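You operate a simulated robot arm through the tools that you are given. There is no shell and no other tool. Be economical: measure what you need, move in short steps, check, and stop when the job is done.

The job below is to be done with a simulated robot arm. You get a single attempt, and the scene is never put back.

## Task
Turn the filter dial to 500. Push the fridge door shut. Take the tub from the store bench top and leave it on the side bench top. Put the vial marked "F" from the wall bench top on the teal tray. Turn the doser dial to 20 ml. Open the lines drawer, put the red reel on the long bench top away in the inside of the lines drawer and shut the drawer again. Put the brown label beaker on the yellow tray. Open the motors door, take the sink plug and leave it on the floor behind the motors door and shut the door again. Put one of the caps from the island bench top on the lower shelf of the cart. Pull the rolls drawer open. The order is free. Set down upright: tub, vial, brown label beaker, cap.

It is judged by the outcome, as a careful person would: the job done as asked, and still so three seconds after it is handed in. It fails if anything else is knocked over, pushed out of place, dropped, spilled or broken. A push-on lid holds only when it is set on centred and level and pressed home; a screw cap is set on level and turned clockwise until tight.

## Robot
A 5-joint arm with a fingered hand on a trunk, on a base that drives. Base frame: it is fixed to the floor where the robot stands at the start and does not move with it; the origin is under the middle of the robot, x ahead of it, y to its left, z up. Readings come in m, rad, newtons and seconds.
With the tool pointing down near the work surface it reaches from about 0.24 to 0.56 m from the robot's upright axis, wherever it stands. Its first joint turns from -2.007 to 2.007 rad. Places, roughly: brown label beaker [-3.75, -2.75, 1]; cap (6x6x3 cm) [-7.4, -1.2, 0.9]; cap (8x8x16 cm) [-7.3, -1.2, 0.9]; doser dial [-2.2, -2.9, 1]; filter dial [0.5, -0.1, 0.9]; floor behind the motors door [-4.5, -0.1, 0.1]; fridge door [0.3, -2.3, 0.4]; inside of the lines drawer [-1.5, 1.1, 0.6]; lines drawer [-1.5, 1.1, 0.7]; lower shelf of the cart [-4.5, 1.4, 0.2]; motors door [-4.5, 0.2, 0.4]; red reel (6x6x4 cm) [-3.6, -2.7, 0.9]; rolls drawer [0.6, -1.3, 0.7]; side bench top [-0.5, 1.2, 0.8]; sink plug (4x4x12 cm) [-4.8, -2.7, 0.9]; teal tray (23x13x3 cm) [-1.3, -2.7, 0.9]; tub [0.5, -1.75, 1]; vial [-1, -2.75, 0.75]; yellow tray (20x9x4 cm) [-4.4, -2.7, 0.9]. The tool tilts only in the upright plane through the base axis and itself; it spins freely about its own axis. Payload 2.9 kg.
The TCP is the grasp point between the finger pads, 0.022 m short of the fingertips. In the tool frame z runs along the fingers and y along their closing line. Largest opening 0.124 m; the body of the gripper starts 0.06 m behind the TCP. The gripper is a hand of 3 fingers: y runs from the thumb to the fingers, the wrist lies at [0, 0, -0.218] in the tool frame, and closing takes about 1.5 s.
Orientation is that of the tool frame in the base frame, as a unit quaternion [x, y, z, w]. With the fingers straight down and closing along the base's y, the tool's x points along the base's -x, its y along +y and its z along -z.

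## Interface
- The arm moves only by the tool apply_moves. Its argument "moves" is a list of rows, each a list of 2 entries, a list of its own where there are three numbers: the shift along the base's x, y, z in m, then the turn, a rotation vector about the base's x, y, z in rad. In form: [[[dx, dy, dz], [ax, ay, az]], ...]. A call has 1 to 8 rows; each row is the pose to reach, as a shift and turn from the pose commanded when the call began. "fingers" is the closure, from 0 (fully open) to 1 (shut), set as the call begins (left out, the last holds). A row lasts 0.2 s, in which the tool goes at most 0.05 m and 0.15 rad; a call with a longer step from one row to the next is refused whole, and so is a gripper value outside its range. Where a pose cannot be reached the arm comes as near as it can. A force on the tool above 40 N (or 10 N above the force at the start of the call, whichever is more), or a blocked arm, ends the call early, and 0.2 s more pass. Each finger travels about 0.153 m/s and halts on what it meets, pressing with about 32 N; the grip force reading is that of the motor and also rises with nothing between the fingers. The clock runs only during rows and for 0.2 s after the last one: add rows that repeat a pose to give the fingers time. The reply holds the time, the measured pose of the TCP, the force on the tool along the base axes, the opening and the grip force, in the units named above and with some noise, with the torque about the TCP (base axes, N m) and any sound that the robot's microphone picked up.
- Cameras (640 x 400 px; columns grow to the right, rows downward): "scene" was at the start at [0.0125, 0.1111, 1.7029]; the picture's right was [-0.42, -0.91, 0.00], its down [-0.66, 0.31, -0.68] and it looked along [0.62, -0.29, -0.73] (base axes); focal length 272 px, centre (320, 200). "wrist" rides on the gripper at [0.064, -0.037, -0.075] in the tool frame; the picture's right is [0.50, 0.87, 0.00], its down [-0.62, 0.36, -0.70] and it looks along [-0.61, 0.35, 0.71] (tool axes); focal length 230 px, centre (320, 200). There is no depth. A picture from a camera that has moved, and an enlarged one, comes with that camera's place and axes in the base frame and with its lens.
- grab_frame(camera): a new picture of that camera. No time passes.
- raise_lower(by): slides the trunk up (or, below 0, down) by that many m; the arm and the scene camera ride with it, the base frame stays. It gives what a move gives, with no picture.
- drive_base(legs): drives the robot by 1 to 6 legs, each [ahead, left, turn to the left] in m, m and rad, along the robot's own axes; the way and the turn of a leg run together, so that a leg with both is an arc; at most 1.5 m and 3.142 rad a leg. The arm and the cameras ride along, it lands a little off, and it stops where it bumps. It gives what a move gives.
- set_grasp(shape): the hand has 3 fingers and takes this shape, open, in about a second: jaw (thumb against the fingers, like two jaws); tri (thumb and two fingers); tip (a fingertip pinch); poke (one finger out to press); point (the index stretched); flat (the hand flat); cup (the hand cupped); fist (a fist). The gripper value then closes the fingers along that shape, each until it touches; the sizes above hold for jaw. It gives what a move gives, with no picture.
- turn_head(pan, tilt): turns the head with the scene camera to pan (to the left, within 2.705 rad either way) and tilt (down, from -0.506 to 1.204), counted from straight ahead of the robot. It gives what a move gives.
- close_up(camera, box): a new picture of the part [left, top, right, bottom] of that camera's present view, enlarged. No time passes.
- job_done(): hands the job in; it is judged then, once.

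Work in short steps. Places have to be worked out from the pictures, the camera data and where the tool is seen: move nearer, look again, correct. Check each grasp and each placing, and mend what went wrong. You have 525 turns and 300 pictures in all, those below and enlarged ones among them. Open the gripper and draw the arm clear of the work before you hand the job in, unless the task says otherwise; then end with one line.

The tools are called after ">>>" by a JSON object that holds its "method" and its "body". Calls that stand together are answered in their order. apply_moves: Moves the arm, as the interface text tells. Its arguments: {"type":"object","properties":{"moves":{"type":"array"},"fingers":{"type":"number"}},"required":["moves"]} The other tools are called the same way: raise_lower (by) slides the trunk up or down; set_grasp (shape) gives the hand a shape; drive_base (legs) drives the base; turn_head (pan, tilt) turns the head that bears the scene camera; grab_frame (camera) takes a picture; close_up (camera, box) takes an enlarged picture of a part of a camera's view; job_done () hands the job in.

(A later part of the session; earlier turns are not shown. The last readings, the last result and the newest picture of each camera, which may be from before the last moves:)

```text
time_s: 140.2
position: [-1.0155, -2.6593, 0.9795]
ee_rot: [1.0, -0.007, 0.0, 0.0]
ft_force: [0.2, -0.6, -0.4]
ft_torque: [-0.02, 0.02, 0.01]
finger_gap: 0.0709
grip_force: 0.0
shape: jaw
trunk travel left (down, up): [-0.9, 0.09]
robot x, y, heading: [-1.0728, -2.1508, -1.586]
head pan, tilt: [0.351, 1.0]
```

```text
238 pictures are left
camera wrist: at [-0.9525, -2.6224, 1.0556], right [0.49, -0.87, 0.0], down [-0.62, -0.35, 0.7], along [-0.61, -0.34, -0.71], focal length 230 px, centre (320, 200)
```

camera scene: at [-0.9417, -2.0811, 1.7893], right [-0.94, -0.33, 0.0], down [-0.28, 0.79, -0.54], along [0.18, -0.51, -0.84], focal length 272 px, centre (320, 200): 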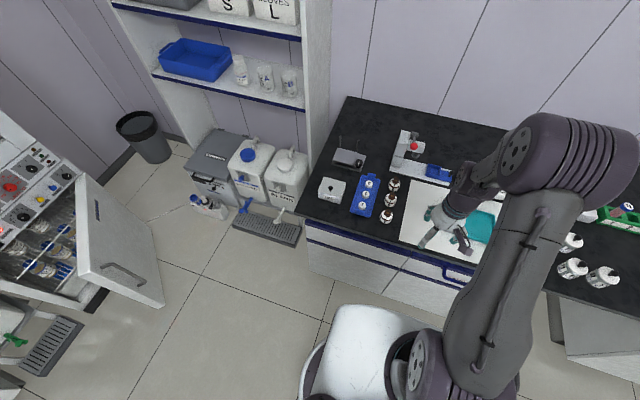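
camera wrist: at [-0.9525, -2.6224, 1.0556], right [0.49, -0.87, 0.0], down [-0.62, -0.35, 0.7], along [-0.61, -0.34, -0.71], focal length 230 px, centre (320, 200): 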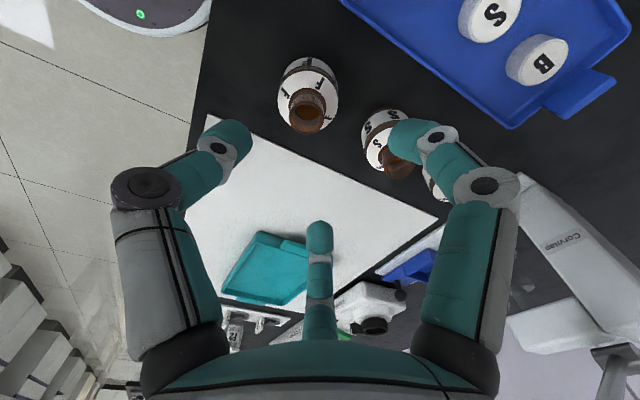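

F's mouth refines to (-1.017, -2.650). I'll narrow the opening to 62 mm to stay clear of S, shift 8 mm and lower.

>>> {"method": "apply_moves", "body": {"moves": [[[0, 0.008, -0.03], [0, 0, 0]], [[0, 0.008, -0.06], [0, 0, 0]], [[0, 0.008, -0.06], [0, 0, 0]]], "fingers": 0.49}}

>>> {"method": "grab_frame", "body": {"camera": "wrist"}}

```text
time_s: 141.0
position: [-1.0138, -2.651, 0.9214]
ee_rot: [1.0, -0.008, 0.0, 0.0]
ft_force: [-0.2, 0.1, -0.6]
ft_torque: [-0.01, -0.01, -0.02]
finger_gap: 0.0638
grip_force: 0.1
shape: jaw
trunk travel left (down, up): [-0.9, 0.09]
robot x, y, heading: [-1.0744, -2.1524, -1.587]
head pan, tilt: [0.351, 1.0]
```

```text
237 pictures are left
camera wrist: at [-0.9506, -2.6154, 0.9961], right [0.49, -0.87, 0.0], down [-0.62, -0.35, 0.7], along [-0.61, -0.34, -0.71], focal length 230 px, centre (320, 200)
```

wrist: 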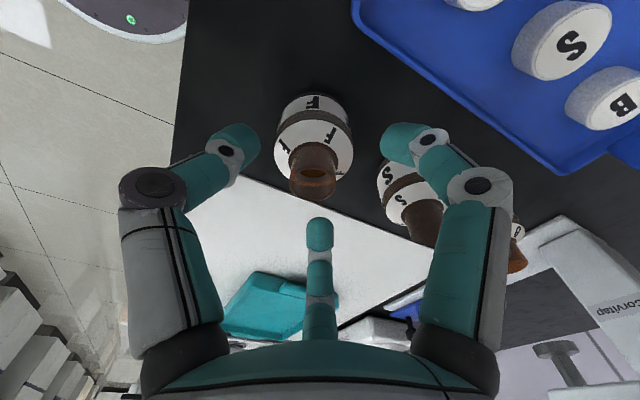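

Well centred. I'll shift x by -6 mm and descend to z≈0.872.

>>> {"method": "apply_moves", "body": {"moves": [[[-0.006, 0, -0.025], [0, 0, 0]], [[-0.006, 0, -0.05], [0, 0, 0]], [[-0.006, 0, -0.05], [0, 0, 0]]]}}

>>> {"method": "grab_frame", "body": {"camera": "wrist"}}

```text
time_s: 141.9
position: [-1.0203, -2.6499, 0.8721]
ee_rot: [1.0, -0.008, 0.0, 0.005]
ft_force: [-1.1, 3.1, 26.9]
ft_torque: [0.54, 0.05, 0.02]
finger_gap: 0.0641
grip_force: 0.1
shape: jaw
trunk travel left (down, up): [-0.9, 0.09]
robot x, y, heading: [-1.0731, -2.1577, -1.589]
head pan, tilt: [0.351, 1.0]
stopped in row 3: the force on the tool passed its limit at 43 N (the readings are from after the stop); the commanded pose is now the measured one
```

```text
236 pictures are left
camera wrist: at [-0.9565, -2.6121, 0.9466], right [0.49, -0.87, 0.01], down [-0.62, -0.34, 0.7], along [-0.61, -0.35, -0.71], focal length 230 px, centre (320, 200)
```

wrist: 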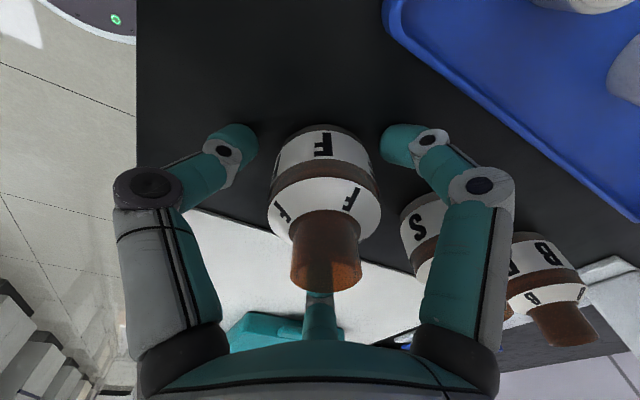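

The fingertips touched the bench, so its top is at about z 0.85. I'll lift 4 mm and close.

>>> {"method": "apply_moves", "body": {"moves": [[[0, 0, 0.004], [0, 0, 0]], [[0, 0, 0.004], [0, 0, 0]]]}}

>>> {"method": "apply_moves", "body": {"moves": [[[0, 0, 0], [0, 0, 0]], [[0, 0, 0], [0, 0, 0]], [[0, 0, 0], [0, 0, 0]]], "fingers": 0.66}}

>>> {"method": "grab_frame", "body": {"camera": "wrist"}}

```text
time_s: 142.5
position: [-1.0196, -2.6483, 0.8721]
ee_rot: [1.0, -0.008, 0.0, 0.002]
ft_force: [-0.8, 0.4, 7.3]
ft_torque: [-0.08, 0.01, 0.0]
finger_gap: 0.0632
grip_force: 0.2
shape: jaw
trunk travel left (down, up): [-0.9, 0.09]
robot x, y, heading: [-1.0735, -2.154, -1.592]
head pan, tilt: [0.351, 1.0]
```

```text
time_s: 143.3
position: [-1.0192, -2.6496, 0.8722]
ee_rot: [1.0, -0.008, 0.001, 0.002]
ft_force: [0.0, 0.0, -0.7]
ft_torque: [-0.01, -0.02, -0.01]
finger_gap: 0.0416
grip_force: 32.8
shape: jaw
trunk travel left (down, up): [-0.9, 0.09]
robot x, y, heading: [-1.0692, -2.1542, -1.584]
head pan, tilt: [0.351, 1.0]
```

```text
235 pictures are left
camera wrist: at [-0.9561, -2.6131, 0.9471], right [0.49, -0.87, 0.0], down [-0.62, -0.34, 0.7], along [-0.61, -0.34, -0.71], focal length 230 px, centre (320, 200)
```

wrist: 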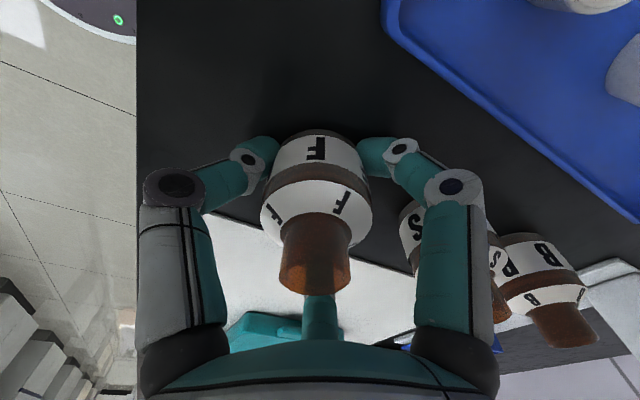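

Vial F is held at a 42 mm gap. I'll lift it gently and look.

>>> {"method": "apply_moves", "body": {"moves": [[[0, 0, 0.02], [0, 0, 0]], [[0, 0, 0.05], [0, 0, 0]], [[0, 0, 0.08], [0, 0, 0]], [[0, 0, 0.11], [0, 0, 0]], [[0, 0, 0.14], [0, 0, 0]], [[0, 0, 0.16], [0, 0, 0]]]}}

>>> {"method": "drive_base", "body": {"legs": [[0.03, -0.27, 0]]}}

>>> {"method": "grab_frame", "body": {"camera": "wrist"}}

>>> {"method": "turn_head", "body": {"pan": 0.0, "tilt": 1.0}}

>>> {"method": "grab_frame", "body": {"camera": "scene"}}

```text
time_s: 144.7
position: [-1.0188, -2.6514, 1.0342]
ee_rot: [1.0, -0.008, 0.0, 0.003]
ft_force: [-0.7, -0.5, -0.9]
ft_torque: [0.02, 0.03, -0.02]
finger_gap: 0.0414
grip_force: 32.1
shape: jaw
trunk travel left (down, up): [-0.9, 0.09]
robot x, y, heading: [-1.0726, -2.1551, -1.583]
head pan, tilt: [0.351, 1.0]
```

```text
time_s: 146.7
position: [-1.2913, -2.6748, 1.0342]
ee_rot: [1.0, -0.012, 0.0, 0.003]
ft_force: [0.1, 0.1, -0.4]
ft_torque: [0.01, -0.01, 0.02]
finger_gap: 0.0417
grip_force: 32.3
shape: jaw
trunk travel left (down, up): [-0.9, 0.09]
robot x, y, heading: [-1.3392, -2.1788, -1.601]
head pan, tilt: [0.351, 1.0]
```

```text
234 pictures are left
camera wrist: at [-1.2271, -2.6401, 1.1089], right [0.48, -0.88, 0.0], down [-0.63, -0.34, 0.7], along [-0.62, -0.34, -0.71], focal length 230 px, centre (320, 200)
```

wrist: 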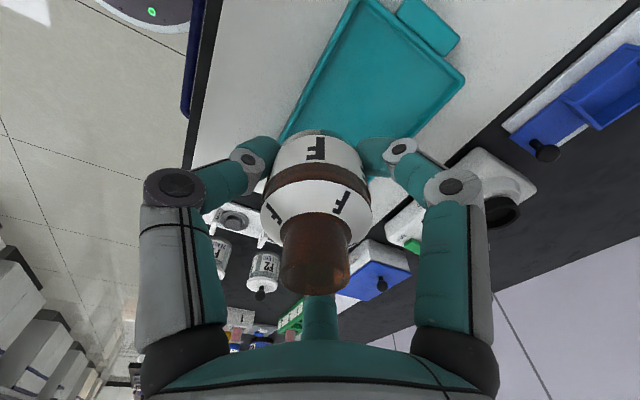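

```text
time_s: 147.5
position: [-1.2916, -2.6764, 1.0337]
ee_rot: [1.0, -0.011, 0.0, 0.003]
ft_force: [-0.6, -0.6, -0.7]
ft_torque: [-0.02, -0.01, -0.01]
finger_gap: 0.0415
grip_force: 31.9
shape: jaw
trunk travel left (down, up): [-0.9, 0.09]
robot x, y, heading: [-1.3397, -2.1769, -1.592]
head pan, tilt: [0.0, 1.0]
```

```text
233 pictures are left
camera scene: at [-1.1958, -2.1918, 1.7892], right [-1.0, 0.02, 0.0], down [0.02, 0.84, -0.54], along [-0.01, -0.54, -0.84], focal length 272 px, centre (320, 200)
```

scene: 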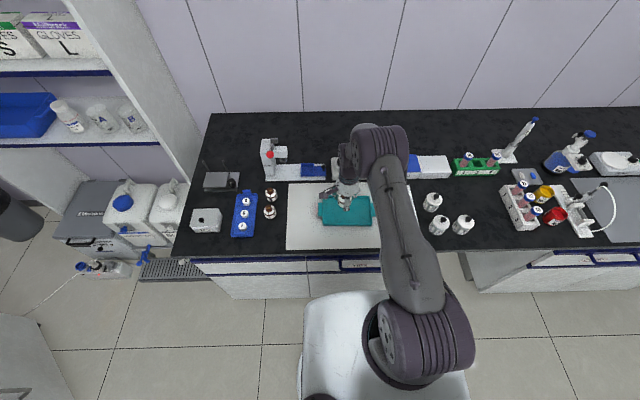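

The tray centre is at about (-1.32, -2.727). I'll move the vial over it and lower to just above.

>>> {"method": "apply_moves", "body": {"moves": [[[-0.015, -0.025, 0], [0, 0, 0]], [[-0.029, -0.051, 0], [0, 0, 0]], [[-0.029, -0.051, -0.04], [0, 0, 0]], [[-0.029, -0.051, -0.08], [0, 0, 0]], [[-0.029, -0.051, -0.12], [0, 0, 0]], [[-0.029, -0.051, -0.12], [0, 0, 0]]]}}

>>> {"method": "grab_frame", "body": {"camera": "wrist"}}

```text
time_s: 148.9
position: [-1.319, -2.7124, 0.9203]
ee_rot: [1.0, -0.012, 0.001, 0.002]
ft_force: [-0.4, 0.2, -0.7]
ft_torque: [-0.02, 0.0, 0.01]
finger_gap: 0.0414
grip_force: 32.3
shape: jaw
out of reach, approached as far as the arm can: row 5, 6
trunk travel left (down, up): [-0.9, 0.09]
robot x, y, heading: [-1.3414, -2.1777, -1.601]
head pan, tilt: [0.0, 1.0]
```

```text
232 pictures are left
camera wrist: at [-1.2558, -2.6771, 0.9947], right [0.48, -0.88, 0.0], down [-0.63, -0.34, 0.7], along [-0.62, -0.34, -0.71], focal length 230 px, centre (320, 200)
```

wrist: 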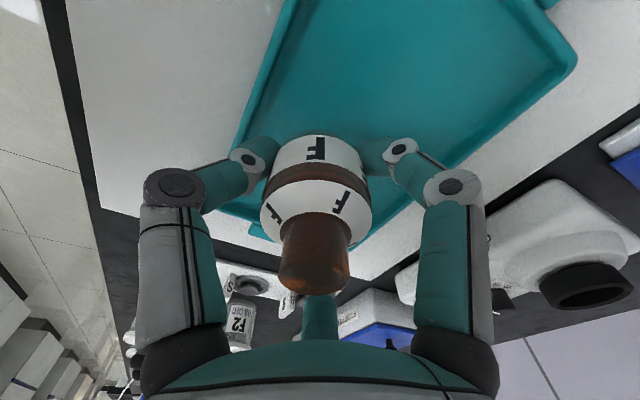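

The arm is at its reach limit. I'll drive ahead 3 cm, then re-centre at y -2.73.

>>> {"method": "drive_base", "body": {"legs": [[0.03, 0, 0]]}}

```text
time_s: 149.7
position: [-1.3209, -2.7414, 0.922]
ee_rot: [1.0, -0.012, 0.0, 0.004]
ft_force: [0.6, 0.2, -0.7]
ft_torque: [0.02, 0.01, -0.04]
finger_gap: 0.0411
grip_force: 32.0
shape: jaw
trunk travel left (down, up): [-0.9, 0.09]
robot x, y, heading: [-1.3401, -2.2058, -1.593]
head pan, tilt: [0.0, 1.0]
```

>>> {"method": "apply_moves", "body": {"moves": [[[0.008, 0.012, 0], [0, 0, 0]], [[0.008, 0.012, -0.015], [0, 0, 0]], [[0.008, 0.012, -0.028], [0, 0, 0]], [[0.008, 0.012, -0.034], [0, 0, 0]], [[0.008, 0.012, -0.038], [0, 0, 0]], [[0.008, 0.012, -0.041], [0, 0, 0]]]}}

>>> {"method": "grab_frame", "body": {"camera": "wrist"}}

```text
time_s: 151.1
position: [-1.3114, -2.7247, 0.885]
ee_rot: [1.0, -0.012, 0.001, 0.003]
ft_force: [-0.8, -0.4, 2.4]
ft_torque: [0.06, -0.06, 0.05]
finger_gap: 0.0412
grip_force: 32.1
shape: jaw
out of reach, approached as far as the arm can: row 4, 5, 6
trunk travel left (down, up): [-0.9, 0.09]
robot x, y, heading: [-1.3413, -2.2093, -1.595]
head pan, tilt: [0.0, 1.0]
```

```text
231 pictures are left
camera wrist: at [-1.2474, -2.6892, 0.96], right [0.48, -0.88, 0.0], down [-0.63, -0.34, 0.7], along [-0.62, -0.34, -0.71], focal length 230 px, centre (320, 200)
```

wrist: 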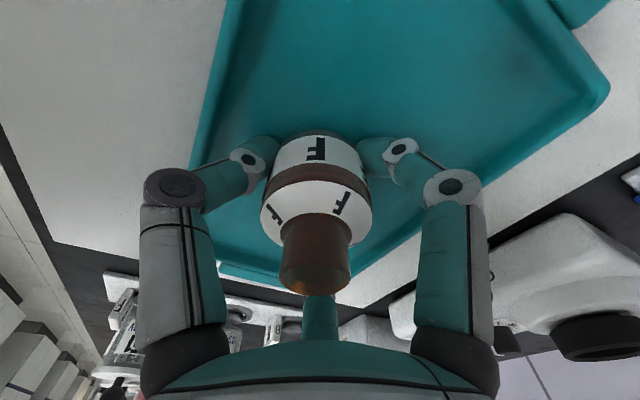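

The reach limit is set by height, so I'll lower with the trunk in small steps.

>>> {"method": "raise_lower", "body": {"by": -0.005}}

```text
time_s: 151.7
position: [-1.3116, -2.7243, 0.8845]
ee_rot: [1.0, -0.012, 0.001, 0.007]
ft_force: [1.8, -1.0, 38.6]
ft_torque: [0.83, -0.13, -0.01]
finger_gap: 0.0431
grip_force: 32.1
shape: jaw
trunk travel left (down, up): [-0.895, 0.095]
robot x, y, heading: [-1.3413, -2.2089, -1.595]
head pan, tilt: [0.0, 1.0]
```

Contact with the tray floor. I'll ease up 3 mm and release to a modest opening.

>>> {"method": "raise_lower", "body": {"by": 0.004}}

>>> {"method": "apply_moves", "body": {"moves": [[[0, 0, 0], [0, 0, 0]], [[0, 0, 0], [0, 0, 0]]], "fingers": 0.52}}

>>> {"method": "grab_frame", "body": {"camera": "wrist"}}

```text
time_s: 152.2
position: [-1.3133, -2.7234, 0.8849]
ee_rot: [1.0, -0.011, 0.0, 0.002]
ft_force: [-0.5, -4.5, 16.3]
ft_torque: [0.21, -0.05, 0.0]
finger_gap: 0.0427
grip_force: 31.8
shape: jaw
trunk travel left (down, up): [-0.899, 0.091]
robot x, y, heading: [-1.3393, -2.2073, -1.597]
head pan, tilt: [0.0, 1.0]
```

```text
time_s: 152.8
position: [-1.3109, -2.7232, 0.8842]
ee_rot: [1.0, -0.012, 0.0, 0.003]
ft_force: [-0.3, -0.7, 13.6]
ft_torque: [0.07, -0.02, 0.02]
finger_gap: 0.0538
grip_force: 0.1
shape: jaw
trunk travel left (down, up): [-0.899, 0.091]
robot x, y, heading: [-1.3426, -2.2047, -1.596]
head pan, tilt: [0.0, 1.0]
```

```text
230 pictures are left
camera wrist: at [-1.2476, -2.6875, 0.9594], right [0.48, -0.88, 0.0], down [-0.63, -0.34, 0.7], along [-0.62, -0.34, -0.71], focal length 230 px, centre (320, 200)
```

wrist: 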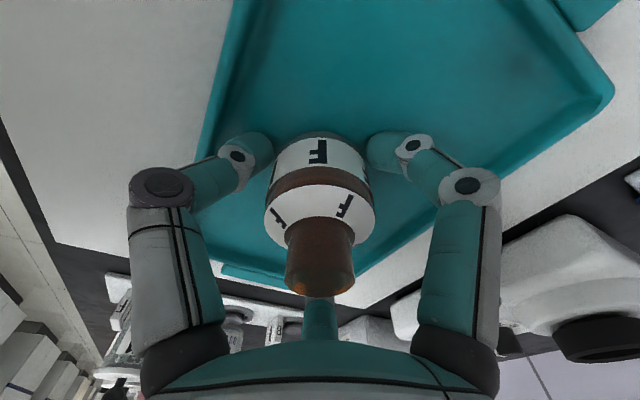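

Released and upright. I'll rise with the trunk.

>>> {"method": "raise_lower", "body": {"by": 0.05}}

>>> {"method": "apply_moves", "body": {"moves": [[[0, 0, 0.04], [0, 0, 0]], [[0, 0, 0.08], [0, 0, 0]], [[0, 0, 0.12], [0, 0, 0]], [[0, 0, 0.16], [0, 0, 0]], [[0, 0.03, 0.19], [0, 0, 0]]]}}

>>> {"method": "grab_frame", "body": {"camera": "wrist"}}

```text
time_s: 153.7
position: [-1.3105, -2.726, 0.9346]
ee_rot: [1.0, -0.012, -0.001, 0.001]
ft_force: [-0.1, 0.0, -0.8]
ft_torque: [0.04, 0.03, 0.02]
finger_gap: 0.0591
grip_force: 0.0
shape: jaw
trunk travel left (down, up): [-0.949, 0.041]
robot x, y, heading: [-1.339, -2.2074, -1.598]
head pan, tilt: [0.0, 1.0]
```

```text
time_s: 154.9
position: [-1.3106, -2.6928, 1.1233]
ee_rot: [1.0, -0.011, 0.0, 0.004]
ft_force: [-0.7, -1.0, 0.1]
ft_torque: [0.02, 0.03, 0.01]
finger_gap: 0.0594
grip_force: 0.1
shape: jaw
trunk travel left (down, up): [-0.949, 0.041]
robot x, y, heading: [-1.3449, -2.2075, -1.596]
head pan, tilt: [0.0, 1.0]
```

```text
229 pictures are left
camera wrist: at [-1.2473, -2.6564, 1.1986], right [0.48, -0.88, 0.01], down [-0.63, -0.34, 0.7], along [-0.62, -0.34, -0.71], focal length 230 px, centre (320, 200)
```

wrist: 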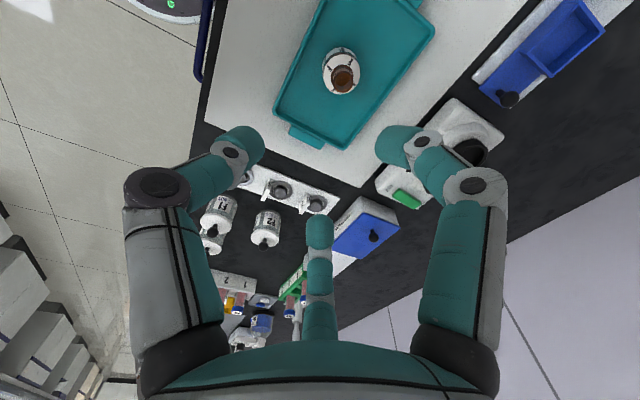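

Vial F stands in the teal tray. Next is the doser dial, so I'll back off, straighten the wrist, drive along the bench and look.

>>> {"method": "drive_base", "body": {"legs": [[-0.15, 0, 0.02], [0, -0.85, 0]]}}

>>> {"method": "apply_moves", "body": {"moves": [[[0, 0, 0], [0, 0, 0.14]], [[0, 0, 0], [0, 0, 0.28]], [[0, 0, 0], [0, 0, 0.42]], [[0, 0, 0], [0, 0, 0.56]], [[0, 0, 0], [0, 0, 0.7]], [[0, 0, 0], [0, 0, 0.84]], [[0, 0, 0], [0, 0, 0.98]], [[0, 0, 0], [0, 0, 1.12]]]}}

>>> {"method": "apply_moves", "body": {"moves": [[[0, 0.02, 0], [0, 0, 0.14]], [[0, 0.04, 0], [0, 0, 0.28]], [[0, 0.06, 0], [0, 0, 0.42]], [[0, 0.08, 0], [0, 0, 0.42]]]}}

>>> {"method": "turn_head", "body": {"pan": 0.0, "tilt": 0.8}}

>>> {"method": "grab_frame", "body": {"camera": "scene"}}

>>> {"method": "grab_frame", "body": {"camera": "wrist"}}

```text
time_s: 160.5
position: [-2.183, -2.5273, 1.1227]
ee_rot: [1.0, -0.015, 0.0, 0.002]
ft_force: [0.0, -0.1, 0.4]
ft_torque: [-0.03, -0.03, -0.01]
finger_gap: 0.0591
grip_force: 0.0
shape: jaw
trunk travel left (down, up): [-0.949, 0.041]
robot x, y, heading: [-2.2136, -2.0407, -1.602]
head pan, tilt: [0.0, 1.0]
```

```text
time_s: 162.3
position: [-2.1842, -2.527, 1.1219]
ee_rot: [0.854, 0.52, 0.0, 0.001]
ft_force: [-0.1, -0.7, 0.6]
ft_torque: [-0.01, 0.02, -0.01]
finger_gap: 0.0591
grip_force: 0.1
shape: jaw
trunk travel left (down, up): [-0.949, 0.041]
robot x, y, heading: [-2.2118, -2.0434, -1.602]
head pan, tilt: [0.0, 1.0]
```

```text
time_s: 163.3
position: [-2.1853, -2.4458, 1.121]
ee_rot: [0.728, 0.686, -0.001, 0.0]
ft_force: [0.1, -0.6, 0.9]
ft_torque: [-0.02, 0.04, -0.02]
finger_gap: 0.0591
grip_force: 0.1
shape: jaw
trunk travel left (down, up): [-0.949, 0.041]
robot x, y, heading: [-2.2104, -2.0384, -1.605]
head pan, tilt: [0.0, 1.0]
```

```text
time_s: 164.0
position: [-2.1873, -2.4466, 1.1222]
ee_rot: [0.728, 0.686, 0.0, 0.0]
ft_force: [-0.3, -0.1, -0.3]
ft_torque: [-0.02, 0.0, 0.02]
finger_gap: 0.0589
grip_force: 0.0
shape: jaw
trunk travel left (down, up): [-0.949, 0.041]
robot x, y, heading: [-2.212, -2.0397, -1.602]
head pan, tilt: [0.0, 0.799]
```

```text
228 pictures are left
camera scene: at [-2.0677, -2.0659, 1.8533], right [-1.0, 0.03, 0.0], down [0.02, 0.72, -0.7], along [-0.02, -0.7, -0.72], focal length 272 px, centre (320, 200)
```

scene: 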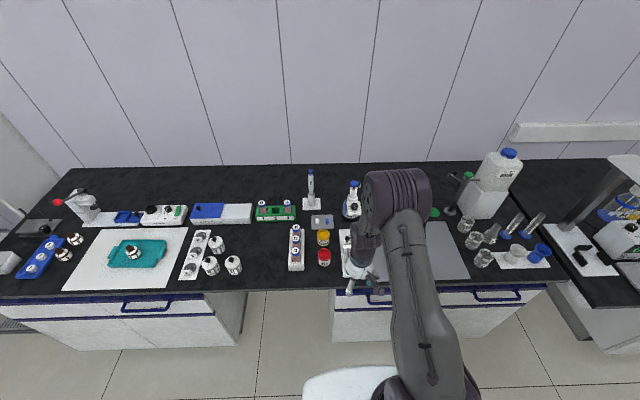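

```text
227 pictures are left
camera wrist: at [-2.2201, -2.3795, 1.197], right [0.89, 0.45, 0.0], down [0.32, -0.64, 0.7], along [0.31, -0.63, -0.71], focal length 230 px, centre (320, 200)
```

wrist: 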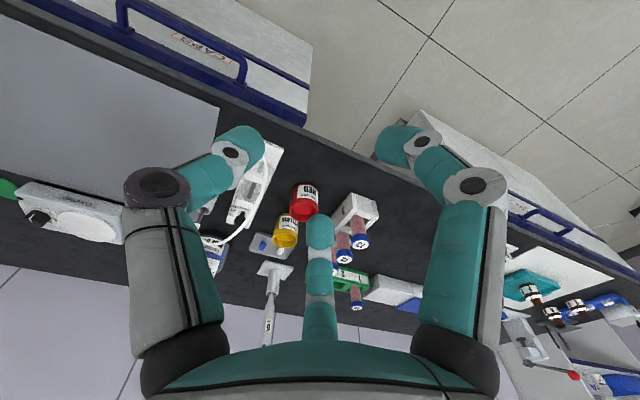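

The doser may be the bottle with the dispenser top at about (350, 200). I'll enlarge it.

>>> {"method": "close_up", "body": {"camera": "scene", "box": [290, 160, 450, 280]}}

>>> {"method": "close_up", "body": {"camera": "wrist", "box": [0, 140, 300, 340]}}

```text
3.33 times, centred on (370, 220) of scene
camera zoom: at [-2.0677, -2.0659, 1.8533], right [-1.0, 0.03, 0.0], down [0.02, 0.72, -0.7], along [-0.02, -0.7, -0.72], focal length 906 px, centre (153, 133)
```

zoom: 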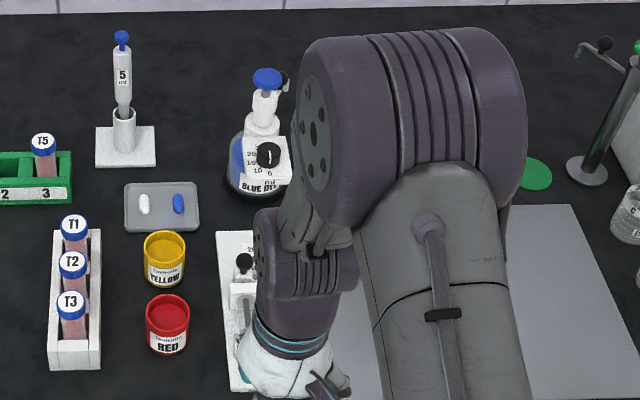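

```text
2.00 times, centred on (150, 240) of wrist
camera zoom: at [-2.2201, -2.3795, 1.197], right [0.89, 0.45, 0.0], down [0.32, -0.64, 0.7], along [0.31, -0.63, -0.71], focal length 460 px, centre (660, 120)
```

zoom: 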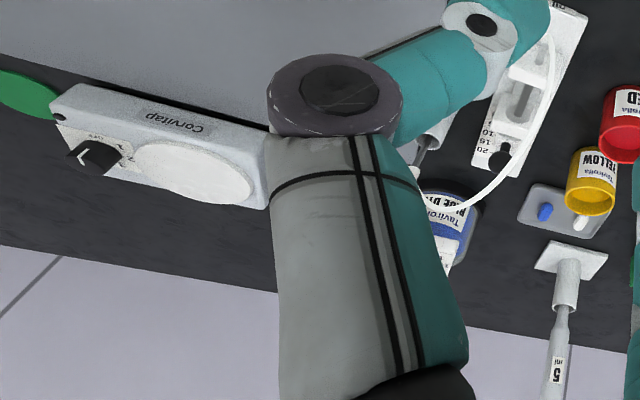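

The doser is the dispenser on the blue-dye flask, with a dial facing the robot marked 20/15/10. I'll shift right so the arm clears the camera's view.

>>> {"method": "drive_base", "body": {"legs": [[0, -0.2, 0]]}}

>>> {"method": "turn_head", "body": {"pan": 0.1, "tilt": 0.75}}

>>> {"method": "grab_frame", "body": {"camera": "scene"}}

>>> {"method": "close_up", "body": {"camera": "wrist", "box": [240, 120, 480, 280]}}

```text
time_s: 165.6
position: [-2.3876, -2.44, 1.1225]
ee_rot: [0.728, 0.685, 0.0, 0.0]
ft_force: [-0.6, 0.1, 0.8]
ft_torque: [-0.03, 0.01, 0.03]
finger_gap: 0.0593
grip_force: 0.0
shape: jaw
trunk travel left (down, up): [-0.949, 0.041]
robot x, y, heading: [-2.4102, -2.0326, -1.606]
head pan, tilt: [0.0, 0.799]
```

```text
time_s: 166.3
position: [-2.3899, -2.4395, 1.1214]
ee_rot: [0.728, 0.685, -0.001, 0.0]
ft_force: [-0.1, -0.1, 0.3]
ft_torque: [-0.02, -0.01, -0.02]
finger_gap: 0.0591
grip_force: 0.1
shape: jaw
trunk travel left (down, up): [-0.949, 0.041]
robot x, y, heading: [-2.4117, -2.0349, -1.602]
head pan, tilt: [0.099, 0.75]
```

```text
224 pictures are left
camera scene: at [-2.2628, -2.0617, 1.8574], right [-1.0, -0.07, 0.0], down [-0.04, 0.68, -0.73], along [0.05, -0.73, -0.68], focal length 272 px, centre (320, 200)
```

scene: 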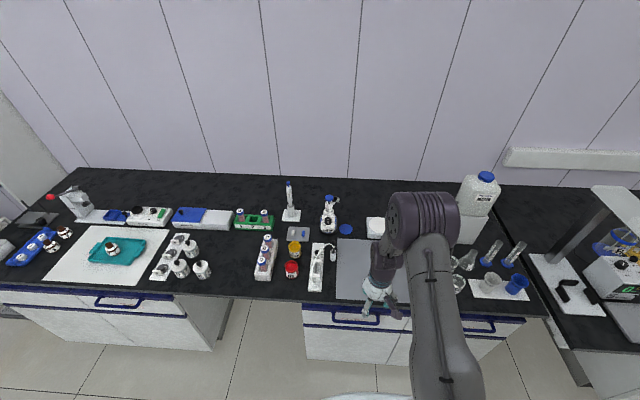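

```text
2.50 times, centred on (360, 200) of wrist
camera zoom: at [-2.4234, -2.3729, 1.1971], right [0.9, 0.45, 0.0], down [0.32, -0.64, 0.7], along [0.31, -0.63, -0.71], focal length 575 px, centre (220, 200)
```

zoom: 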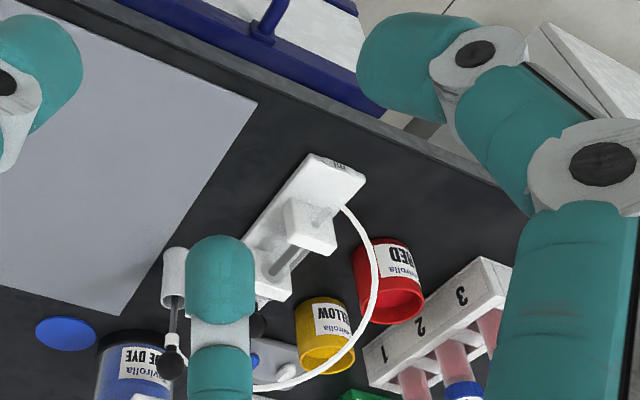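

>>> {"method": "close_up", "body": {"camera": "scene", "box": [280, 180, 380, 300]}}

>>> {"method": "close_up", "body": {"camera": "scene", "box": [310, 188, 350, 238]}}

```text
3.33 times, centred on (330, 240) of scene
camera zoom: at [-2.2628, -2.0617, 1.8574], right [-1.0, -0.07, 0.0], down [-0.04, 0.68, -0.73], along [0.05, -0.73, -0.68], focal length 906 px, centre (287, 67)
```

zoom: 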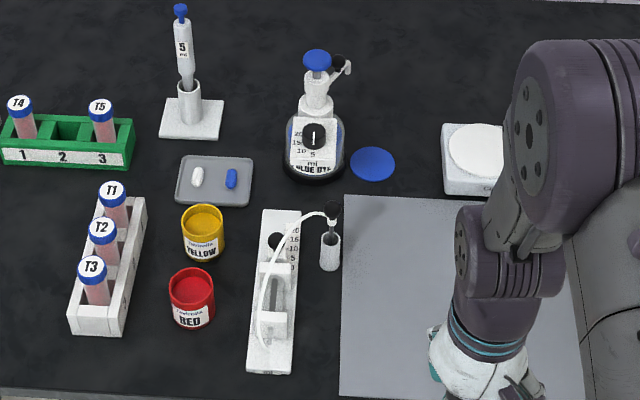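

```text
8.00 times, centred on (330, 213) of scene
camera zoom: at [-2.2628, -2.0617, 1.8574], right [-1.0, -0.07, 0.0], down [-0.04, 0.68, -0.73], along [0.05, -0.73, -0.68], focal length 2174 px, centre (240, 96)
```

zoom: 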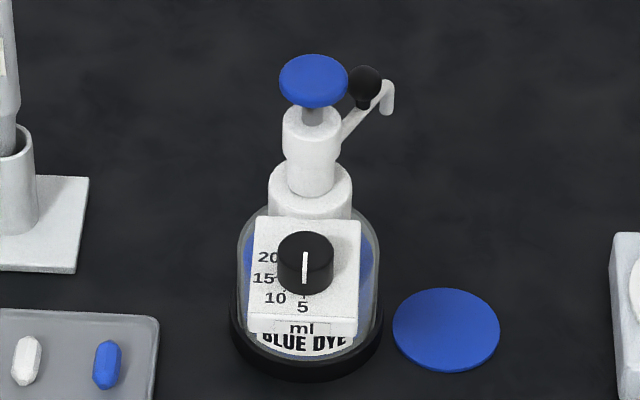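

The dial is on a vertical plate at about (-2.24, -2.87, 0.98), a 3 cm knob with its pointer near 5; 20 is clockwise at the left. I'll line up the base, turn the tool horizontal and look at it head-on.

>>> {"method": "drive_base", "body": {"legs": [[0.08, 0.16, 0.031]]}}

>>> {"method": "apply_moves", "body": {"moves": [[[-0.015, -0.01, 0.005], [-0.14, 0, 0]], [[-0.015, -0.02, 0.01], [-0.28, 0, 0]], [[-0.015, -0.03, 0.01], [-0.42, 0, 0]], [[-0.015, -0.04, 0.01], [-0.56, 0, 0]], [[-0.015, -0.05, 0.01], [-0.7, 0, 0]], [[-0.015, -0.06, 0.01], [-0.84, 0, 0]], [[-0.015, -0.07, 0.01], [-0.98, 0, 0]], [[-0.015, -0.08, 0.01], [-1.12, 0, 0]]]}}

>>> {"method": "apply_moves", "body": {"moves": [[[0, -0.01, 0], [-0.14, 0, 0]], [[0, -0.01, 0], [-0.28, 0, 0]], [[0, -0.01, 0], [-0.42, 0, 0]], [[0, -0.01, 0], [-0.44, 0, 0]]]}}

>>> {"method": "grab_frame", "body": {"camera": "wrist"}}

>>> {"method": "grab_frame", "body": {"camera": "scene"}}

```text
time_s: 167.8
position: [-2.2244, -2.5219, 1.1228]
ee_rot: [0.718, 0.696, 0.0, 0.001]
ft_force: [0.7, -0.1, -0.1]
ft_torque: [-0.02, 0.0, -0.02]
finger_gap: 0.0589
grip_force: 0.0
shape: jaw
trunk travel left (down, up): [-0.949, 0.041]
robot x, y, heading: [-2.26, -2.1178, -1.571]
head pan, tilt: [0.099, 0.75]
```

```text
time_s: 169.6
position: [-2.2577, -2.605, 1.1316]
ee_rot: [0.606, 0.592, -0.368, 0.384]
ft_force: [0.4, -0.7, -0.8]
ft_torque: [0.02, 0.02, 0.03]
finger_gap: 0.0591
grip_force: 0.1
shape: jaw
out of reach, approached as far as the arm can: row 2, 3, 4, 5, 6, 7, 8
trunk travel left (down, up): [-0.949, 0.041]
robot x, y, heading: [-2.2621, -2.1173, -1.576]
head pan, tilt: [0.099, 0.75]
```

```text
time_s: 170.6
position: [-2.2594, -2.6191, 1.1306]
ee_rot: [0.509, 0.496, -0.489, 0.506]
ft_force: [0.1, 0.5, 0.3]
ft_torque: [0.0, 0.01, 0.01]
finger_gap: 0.0591
grip_force: 0.0
shape: jaw
out of reach, approached as far as the arm can: row 3, 4
trunk travel left (down, up): [-0.949, 0.041]
robot x, y, heading: [-2.2628, -2.1185, -1.572]
head pan, tilt: [0.099, 0.75]
```

```text
220 pictures are left
camera wrist: at [-2.2962, -2.5427, 1.0664], right [0.88, 0.01, -0.47], down [0.34, 0.7, 0.63], along [0.33, -0.72, 0.61], focal length 230 px, centre (320, 200)
```

wrist: 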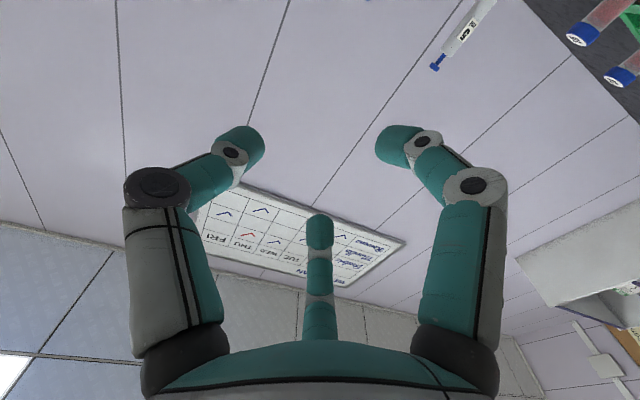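

```text
219 pictures are left
camera scene: at [-2.1083, -2.1421, 1.8574], right [-1.0, -0.1, 0.0], down [-0.07, 0.68, -0.73], along [0.07, -0.73, -0.68], focal length 272 px, centre (320, 200)
```

scene: 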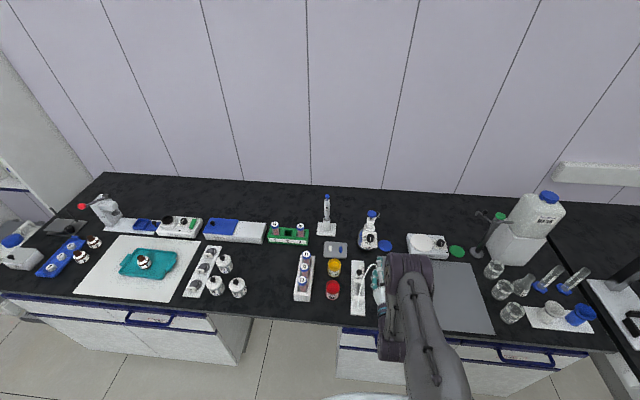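

Horizontal, the wrist camera looks upward, and a small tube stand in front of the dial restricts a level approach. I'll enlarge the current view to judge the clearance.

>>> {"method": "close_up", "body": {"camera": "scene", "box": [320, 200, 420, 320]}}

>>> {"method": "close_up", "body": {"camera": "scene", "box": [345, 205, 395, 255]}}

```text
3.33 times, centred on (370, 260) of scene
camera zoom: at [-2.1083, -2.1421, 1.8574], right [-1.0, -0.1, 0.0], down [-0.07, 0.68, -0.73], along [0.07, -0.73, -0.68], focal length 906 px, centre (153, 0)
```

zoom: 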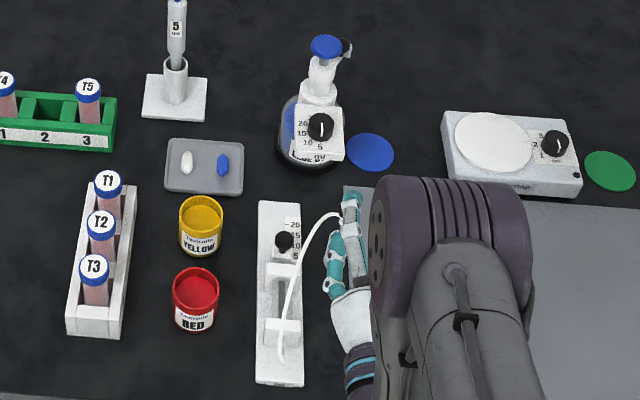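

```text
8.00 times, centred on (370, 230) of scene
camera zoom: at [-2.1083, -2.1421, 1.8574], right [-1.0, -0.1, 0.0], down [-0.07, 0.68, -0.73], along [0.07, -0.73, -0.68], focal length 2174 px, centre (-80, -40)
```

zoom: 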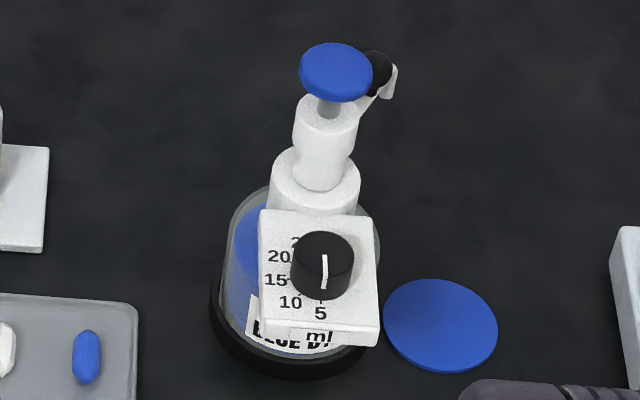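

The plate may be tilted rather than vertical. I'll bring the tool to 45° and use the wrist camera for a near-level look at the dial.

>>> {"method": "apply_moves", "body": {"moves": [[[0, 0, 0], [0.14, 0, 0]], [[0, 0, 0], [0.28, 0, 0]], [[0, 0, 0], [0.42, 0, 0]], [[0, 0, 0], [0.56, 0, 0]], [[0, 0, 0], [0.7, 0, 0]], [[0, 0, 0], [0.77, 0, 0]]]}}

>>> {"method": "grab_frame", "body": {"camera": "wrist"}}

```text
time_s: 172.0
position: [-2.2594, -2.6181, 1.1307]
ee_rot: [0.662, 0.643, -0.267, 0.276]
ft_force: [0.0, -0.5, 0.2]
ft_torque: [0.03, 0.0, -0.01]
finger_gap: 0.0592
grip_force: 0.1
shape: jaw
trunk travel left (down, up): [-0.949, 0.041]
robot x, y, heading: [-2.261, -2.1224, -1.571]
head pan, tilt: [0.099, 0.75]
```

```text
216 pictures are left
camera wrist: at [-2.296, -2.5188, 1.1374], right [0.88, 0.34, -0.33], down [0.34, 0.06, 0.94], along [0.33, -0.94, -0.06], focal length 230 px, centre (320, 200)
```

wrist: 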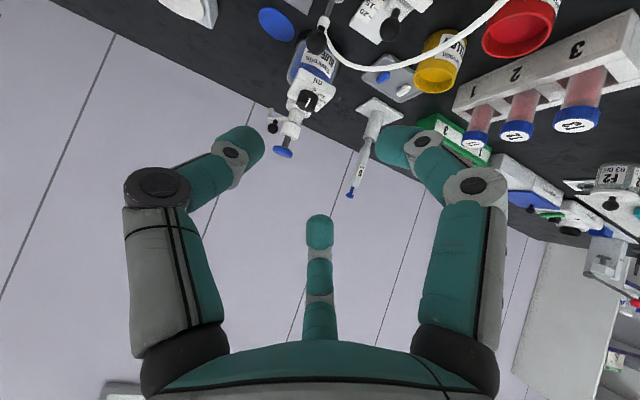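

>>> {"method": "close_up", "body": {"camera": "wrist", "box": [240, 0, 400, 170]}}

```text
2.35 times, centred on (320, 85) of wrist
camera zoom: at [-2.296, -2.5188, 1.1374], right [0.88, 0.34, -0.33], down [0.34, 0.06, 0.94], along [0.33, -0.94, -0.06], focal length 541 px, centre (320, 471)
```

zoom: 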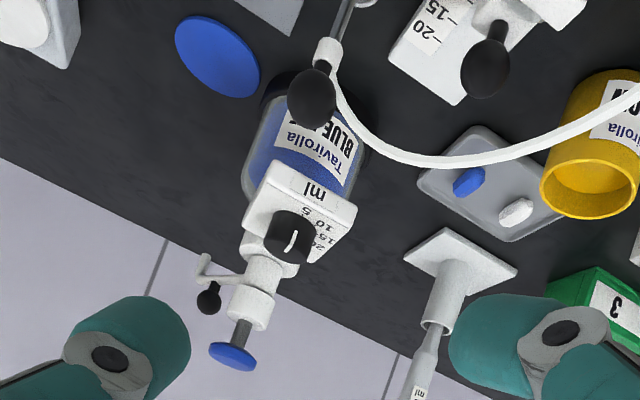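

The picture shows the dial sits on the near-flat top face of the dispenser box, so I can grip it from above with a tilted tool. The knob is at about (-2.248, -2.872, 0.98). I'll set the tilt to 30° from vertical, drive nearer and pre-spin a little.

>>> {"method": "apply_moves", "body": {"moves": [[[0, 0, 0.01], [0.13, 0, 0]], [[0, 0, 0.02], [0.26, 0, 0]], [[0, 0, 0.02], [0.26, 0, 0]]], "fingers": 0.5}}

>>> {"method": "apply_moves", "body": {"moves": [[[0, 0, 0], [0, 0.07, 0.12]], [[0, 0, 0], [0, 0.14, 0.24]], [[0, 0, 0], [0, 0.21, 0.36]], [[0, 0, 0], [0, 0.26, 0.45]]]}}

>>> {"method": "drive_base", "body": {"legs": [[0.09, 0, 0]]}}

>>> {"method": "grab_frame", "body": {"camera": "wrist"}}

```text
time_s: 172.8
position: [-2.2596, -2.618, 1.1521]
ee_rot: [0.692, 0.672, -0.182, 0.189]
ft_force: [-0.1, 0.9, 0.4]
ft_torque: [-0.01, -0.06, -0.02]
finger_gap: 0.0616
grip_force: 0.2
shape: jaw
trunk travel left (down, up): [-0.949, 0.041]
robot x, y, heading: [-2.262, -2.121, -1.572]
head pan, tilt: [0.099, 0.75]
```

```text
time_s: 173.8
position: [-2.2595, -2.6202, 1.1515]
ee_rot: [0.495, 0.828, -0.224, 0.136]
ft_force: [1.2, 0.2, 0.4]
ft_torque: [-0.02, 0.01, -0.01]
finger_gap: 0.0615
grip_force: 0.1
shape: jaw
trunk travel left (down, up): [-0.949, 0.041]
robot x, y, heading: [-2.2619, -2.1186, -1.573]
head pan, tilt: [0.099, 0.75]
```

```text
time_s: 174.9
position: [-2.2591, -2.7088, 1.1507]
ee_rot: [0.497, 0.828, -0.224, 0.135]
ft_force: [-0.5, 0.7, 0.8]
ft_torque: [0.0, -0.02, -0.01]
finger_gap: 0.0618
grip_force: 0.1
shape: jaw
trunk travel left (down, up): [-0.949, 0.041]
robot x, y, heading: [-2.2625, -2.2065, -1.573]
head pan, tilt: [0.099, 0.75]
```

```text
214 pictures are left
camera wrist: at [-2.3236, -2.6368, 1.1967], right [0.53, 0.73, -0.43], down [0.6, 0.03, 0.8], along [0.6, -0.68, -0.43], focal length 230 px, centre (320, 200)
```

wrist: 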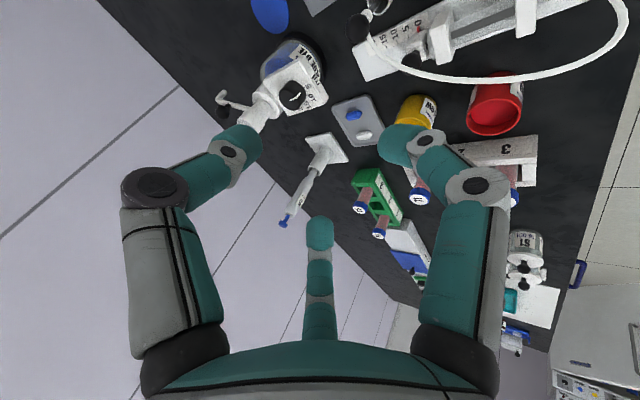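

I'll move forward to above the knob at z≈1.06.

>>> {"method": "apply_moves", "body": {"moves": [[[0.003, -0.04, -0.01], [0, 0, 0]], [[0.006, -0.08, -0.02], [0, 0, 0]], [[0.011, -0.12, -0.04], [0, 0, 0]], [[0.011, -0.14, -0.07], [0, 0, 0]], [[0.011, -0.155, -0.09], [0, 0, 0]], [[0.011, -0.155, -0.09], [0, 0, 0]]]}}

>>> {"method": "grab_frame", "body": {"camera": "wrist"}}

>>> {"method": "close_up", "body": {"camera": "scene", "box": [310, 200, 430, 300]}}

```text
time_s: 176.3
position: [-2.2504, -2.8657, 1.061]
ee_rot: [0.496, 0.828, -0.222, 0.138]
ft_force: [-0.5, -0.1, -0.2]
ft_torque: [-0.02, 0.01, 0.04]
finger_gap: 0.0617
grip_force: 0.1
shape: jaw
trunk travel left (down, up): [-0.949, 0.041]
robot x, y, heading: [-2.2601, -2.2096, -1.571]
head pan, tilt: [0.099, 0.75]
```

```text
213 pictures are left
camera wrist: at [-2.3137, -2.793, 1.1059], right [0.53, 0.74, -0.42], down [0.6, 0.03, 0.8], along [0.6, -0.68, -0.42], focal length 230 px, centre (320, 200)
```

wrist: 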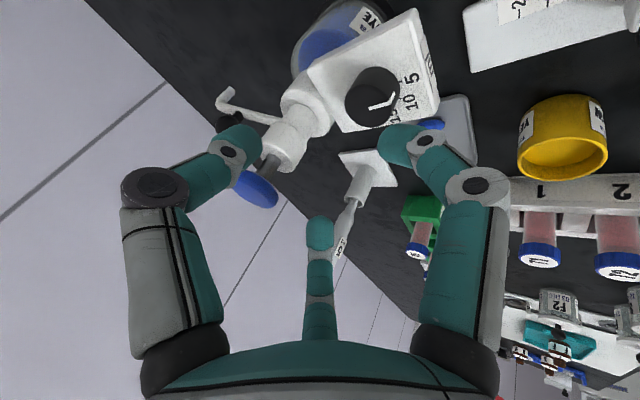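

```text
4.00 times, centred on (370, 250) of scene
camera zoom: at [-2.1082, -2.2314, 1.8573], right [-1.0, -0.1, 0.0], down [-0.07, 0.68, -0.73], along [0.07, -0.73, -0.68], focal length 1087 px, centre (120, 0)
```

zoom: 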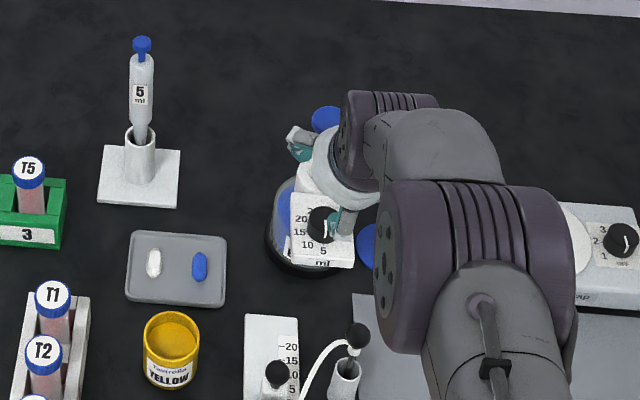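

Aligned over the knob. I'll zoom to read the pointer, then descend.

>>> {"method": "close_up", "body": {"camera": "wrist", "box": [310, 40, 450, 140]}}

>>> {"method": "apply_moves", "body": {"moves": [[[0.001, -0.002, -0.03], [0, 0, 0]], [[0.001, -0.002, -0.055], [0, 0, 0]], [[0.001, -0.002, -0.055], [0, 0, 0]]]}}

>>> {"method": "grab_frame", "body": {"camera": "wrist"}}

```text
4.00 times, centred on (380, 90) of wrist
camera zoom: at [-2.3137, -2.793, 1.1059], right [0.53, 0.74, -0.42], down [0.6, 0.03, 0.8], along [0.6, -0.68, -0.42], focal length 920 px, centre (80, 640)
```

zoom: 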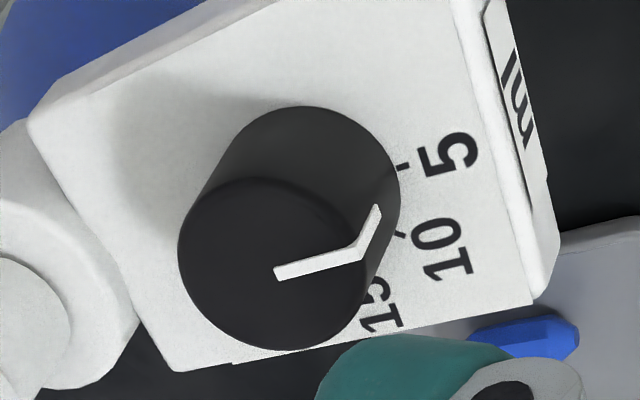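

```text
time_s: 177.1
position: [-2.249, -2.8565, 1.0093]
ee_rot: [0.496, 0.828, -0.222, 0.139]
ft_force: [-0.3, -0.8, -0.2]
ft_torque: [-0.01, -0.01, 0.0]
finger_gap: 0.0617
grip_force: 0.1
shape: jaw
out of reach, approached as far as the arm can: row 2, 3
trunk travel left (down, up): [-0.949, 0.041]
robot x, y, heading: [-2.2608, -2.2087, -1.57]
head pan, tilt: [0.099, 0.75]
```

```text
210 pictures are left
camera wrist: at [-2.314, -2.7858, 1.0538], right [0.53, 0.74, -0.42], down [0.6, 0.03, 0.8], along [0.6, -0.68, -0.42], focal length 230 px, centre (320, 200)
```

wrist: 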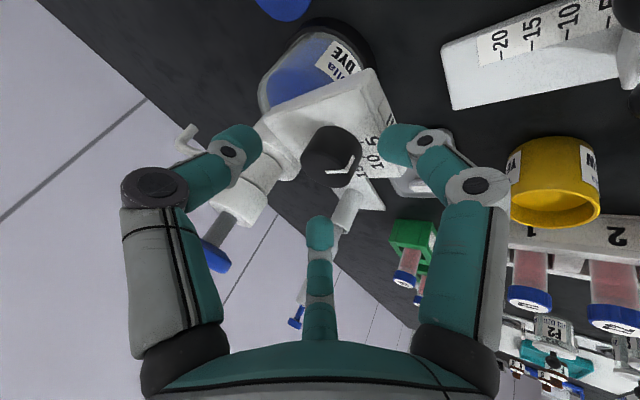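

The pointer is at 5. The arm is at its limit, so I'll nudge the base 1.5 cm ahead and use the trunk for the last descent.

>>> {"method": "drive_base", "body": {"legs": [[0.015, 0, 0]]}}

>>> {"method": "raise_lower", "body": {"by": -0.015}}

>>> {"method": "grab_frame", "body": {"camera": "wrist"}}

```text
time_s: 177.9
position: [-2.2495, -2.87, 1.0114]
ee_rot: [0.495, 0.828, -0.223, 0.139]
ft_force: [0.6, -0.6, -0.1]
ft_torque: [0.0, 0.0, 0.01]
finger_gap: 0.0619
grip_force: 0.2
shape: jaw
trunk travel left (down, up): [-0.949, 0.041]
robot x, y, heading: [-2.263, -2.2222, -1.571]
head pan, tilt: [0.099, 0.75]
```

```text
time_s: 178.5
position: [-2.2502, -2.8693, 0.9976]
ee_rot: [0.494, 0.828, -0.223, 0.14]
ft_force: [0.3, 7.3, 16.4]
ft_torque: [0.51, 0.01, -0.01]
finger_gap: 0.0597
grip_force: 0.0
shape: jaw
trunk travel left (down, up): [-0.934, 0.056]
robot x, y, heading: [-2.2629, -2.2223, -1.574]
head pan, tilt: [0.099, 0.75]
```

```text
209 pictures are left
camera wrist: at [-2.3139, -2.7981, 1.0416], right [0.53, 0.73, -0.43], down [0.6, 0.04, 0.8], along [0.6, -0.68, -0.42], focal length 230 px, centre (320, 200)
```

wrist: 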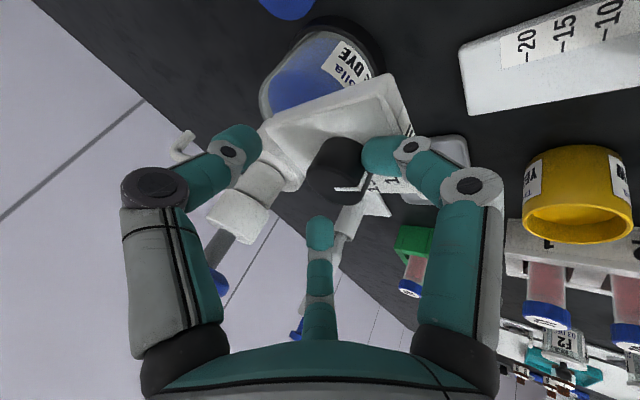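

A finger touched the plate. I'll raise 7 mm and close.

>>> {"method": "raise_lower", "body": {"by": 0.008}}

>>> {"method": "apply_moves", "body": {"moves": [[[0, 0, 0], [0, 0, 0]], [[0, 0, 0], [0, 0, 0]], [[0, 0, 0], [0, 0, 0]], [[0, 0, 0], [0, 0, 0]]], "fingers": 0.85}}

>>> {"method": "grab_frame", "body": {"camera": "wrist"}}

```text
time_s: 179.1
position: [-2.2496, -2.8724, 1.0027]
ee_rot: [0.495, 0.829, -0.221, 0.139]
ft_force: [0.0, 0.7, 2.2]
ft_torque: [-0.01, 0.04, 0.0]
finger_gap: 0.0603
grip_force: 0.0
shape: jaw
trunk travel left (down, up): [-0.942, 0.048]
robot x, y, heading: [-2.2615, -2.224, -1.57]
head pan, tilt: [0.099, 0.75]
```

```text
time_s: 180.1
position: [-2.2505, -2.8704, 1.0031]
ee_rot: [0.495, 0.829, -0.222, 0.139]
ft_force: [-0.6, 10.6, 1.9]
ft_torque: [0.37, 0.03, 0.08]
finger_gap: 0.0218
grip_force: 0.1
shape: jaw
trunk travel left (down, up): [-0.942, 0.048]
robot x, y, heading: [-2.2592, -2.2241, -1.572]
head pan, tilt: [0.099, 0.75]
```

```text
208 pictures are left
camera wrist: at [-2.3142, -2.7979, 1.0482], right [0.53, 0.73, -0.42], down [0.6, 0.03, 0.8], along [0.6, -0.68, -0.42], focal length 230 px, centre (320, 200)
```

wrist: 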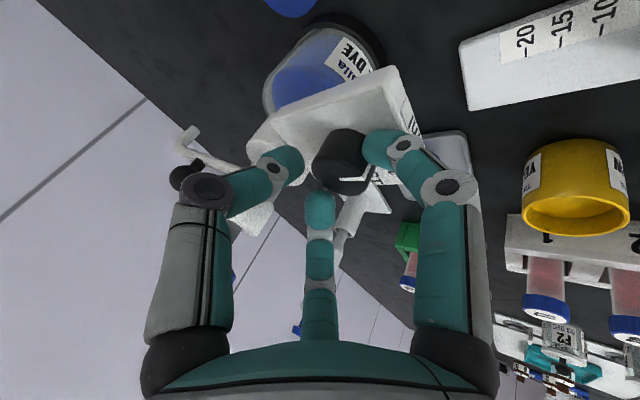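

The knob sits among the three fingers, so I'll close fully to get a firm grip.

>>> {"method": "apply_moves", "body": {"moves": [[[0, 0, 0], [0, 0, 0]], [[0, 0, 0], [0, 0, 0]], [[0, 0, 0], [0, 0, 0]]], "fingers": 0.97}}

>>> {"method": "close_up", "body": {"camera": "wrist", "box": [230, 80, 450, 230]}}

```text
time_s: 180.9
position: [-2.2492, -2.868, 1.0051]
ee_rot: [0.496, 0.828, -0.223, 0.139]
ft_force: [-0.2, 15.8, 9.0]
ft_torque: [0.5, 0.06, 0.05]
finger_gap: 0.0068
grip_force: 0.1
shape: jaw
trunk travel left (down, up): [-0.942, 0.048]
robot x, y, heading: [-2.2625, -2.2239, -1.575]
head pan, tilt: [0.099, 0.75]
```

```text
2.67 times, centred on (340, 155) of wrist
camera zoom: at [-2.3142, -2.7964, 1.0495], right [0.53, 0.73, -0.43], down [0.6, 0.04, 0.8], along [0.6, -0.68, -0.42], focal length 614 px, centre (267, 320)
```

zoom: 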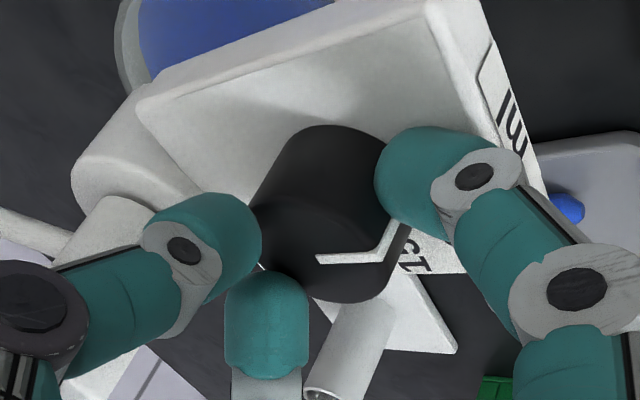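

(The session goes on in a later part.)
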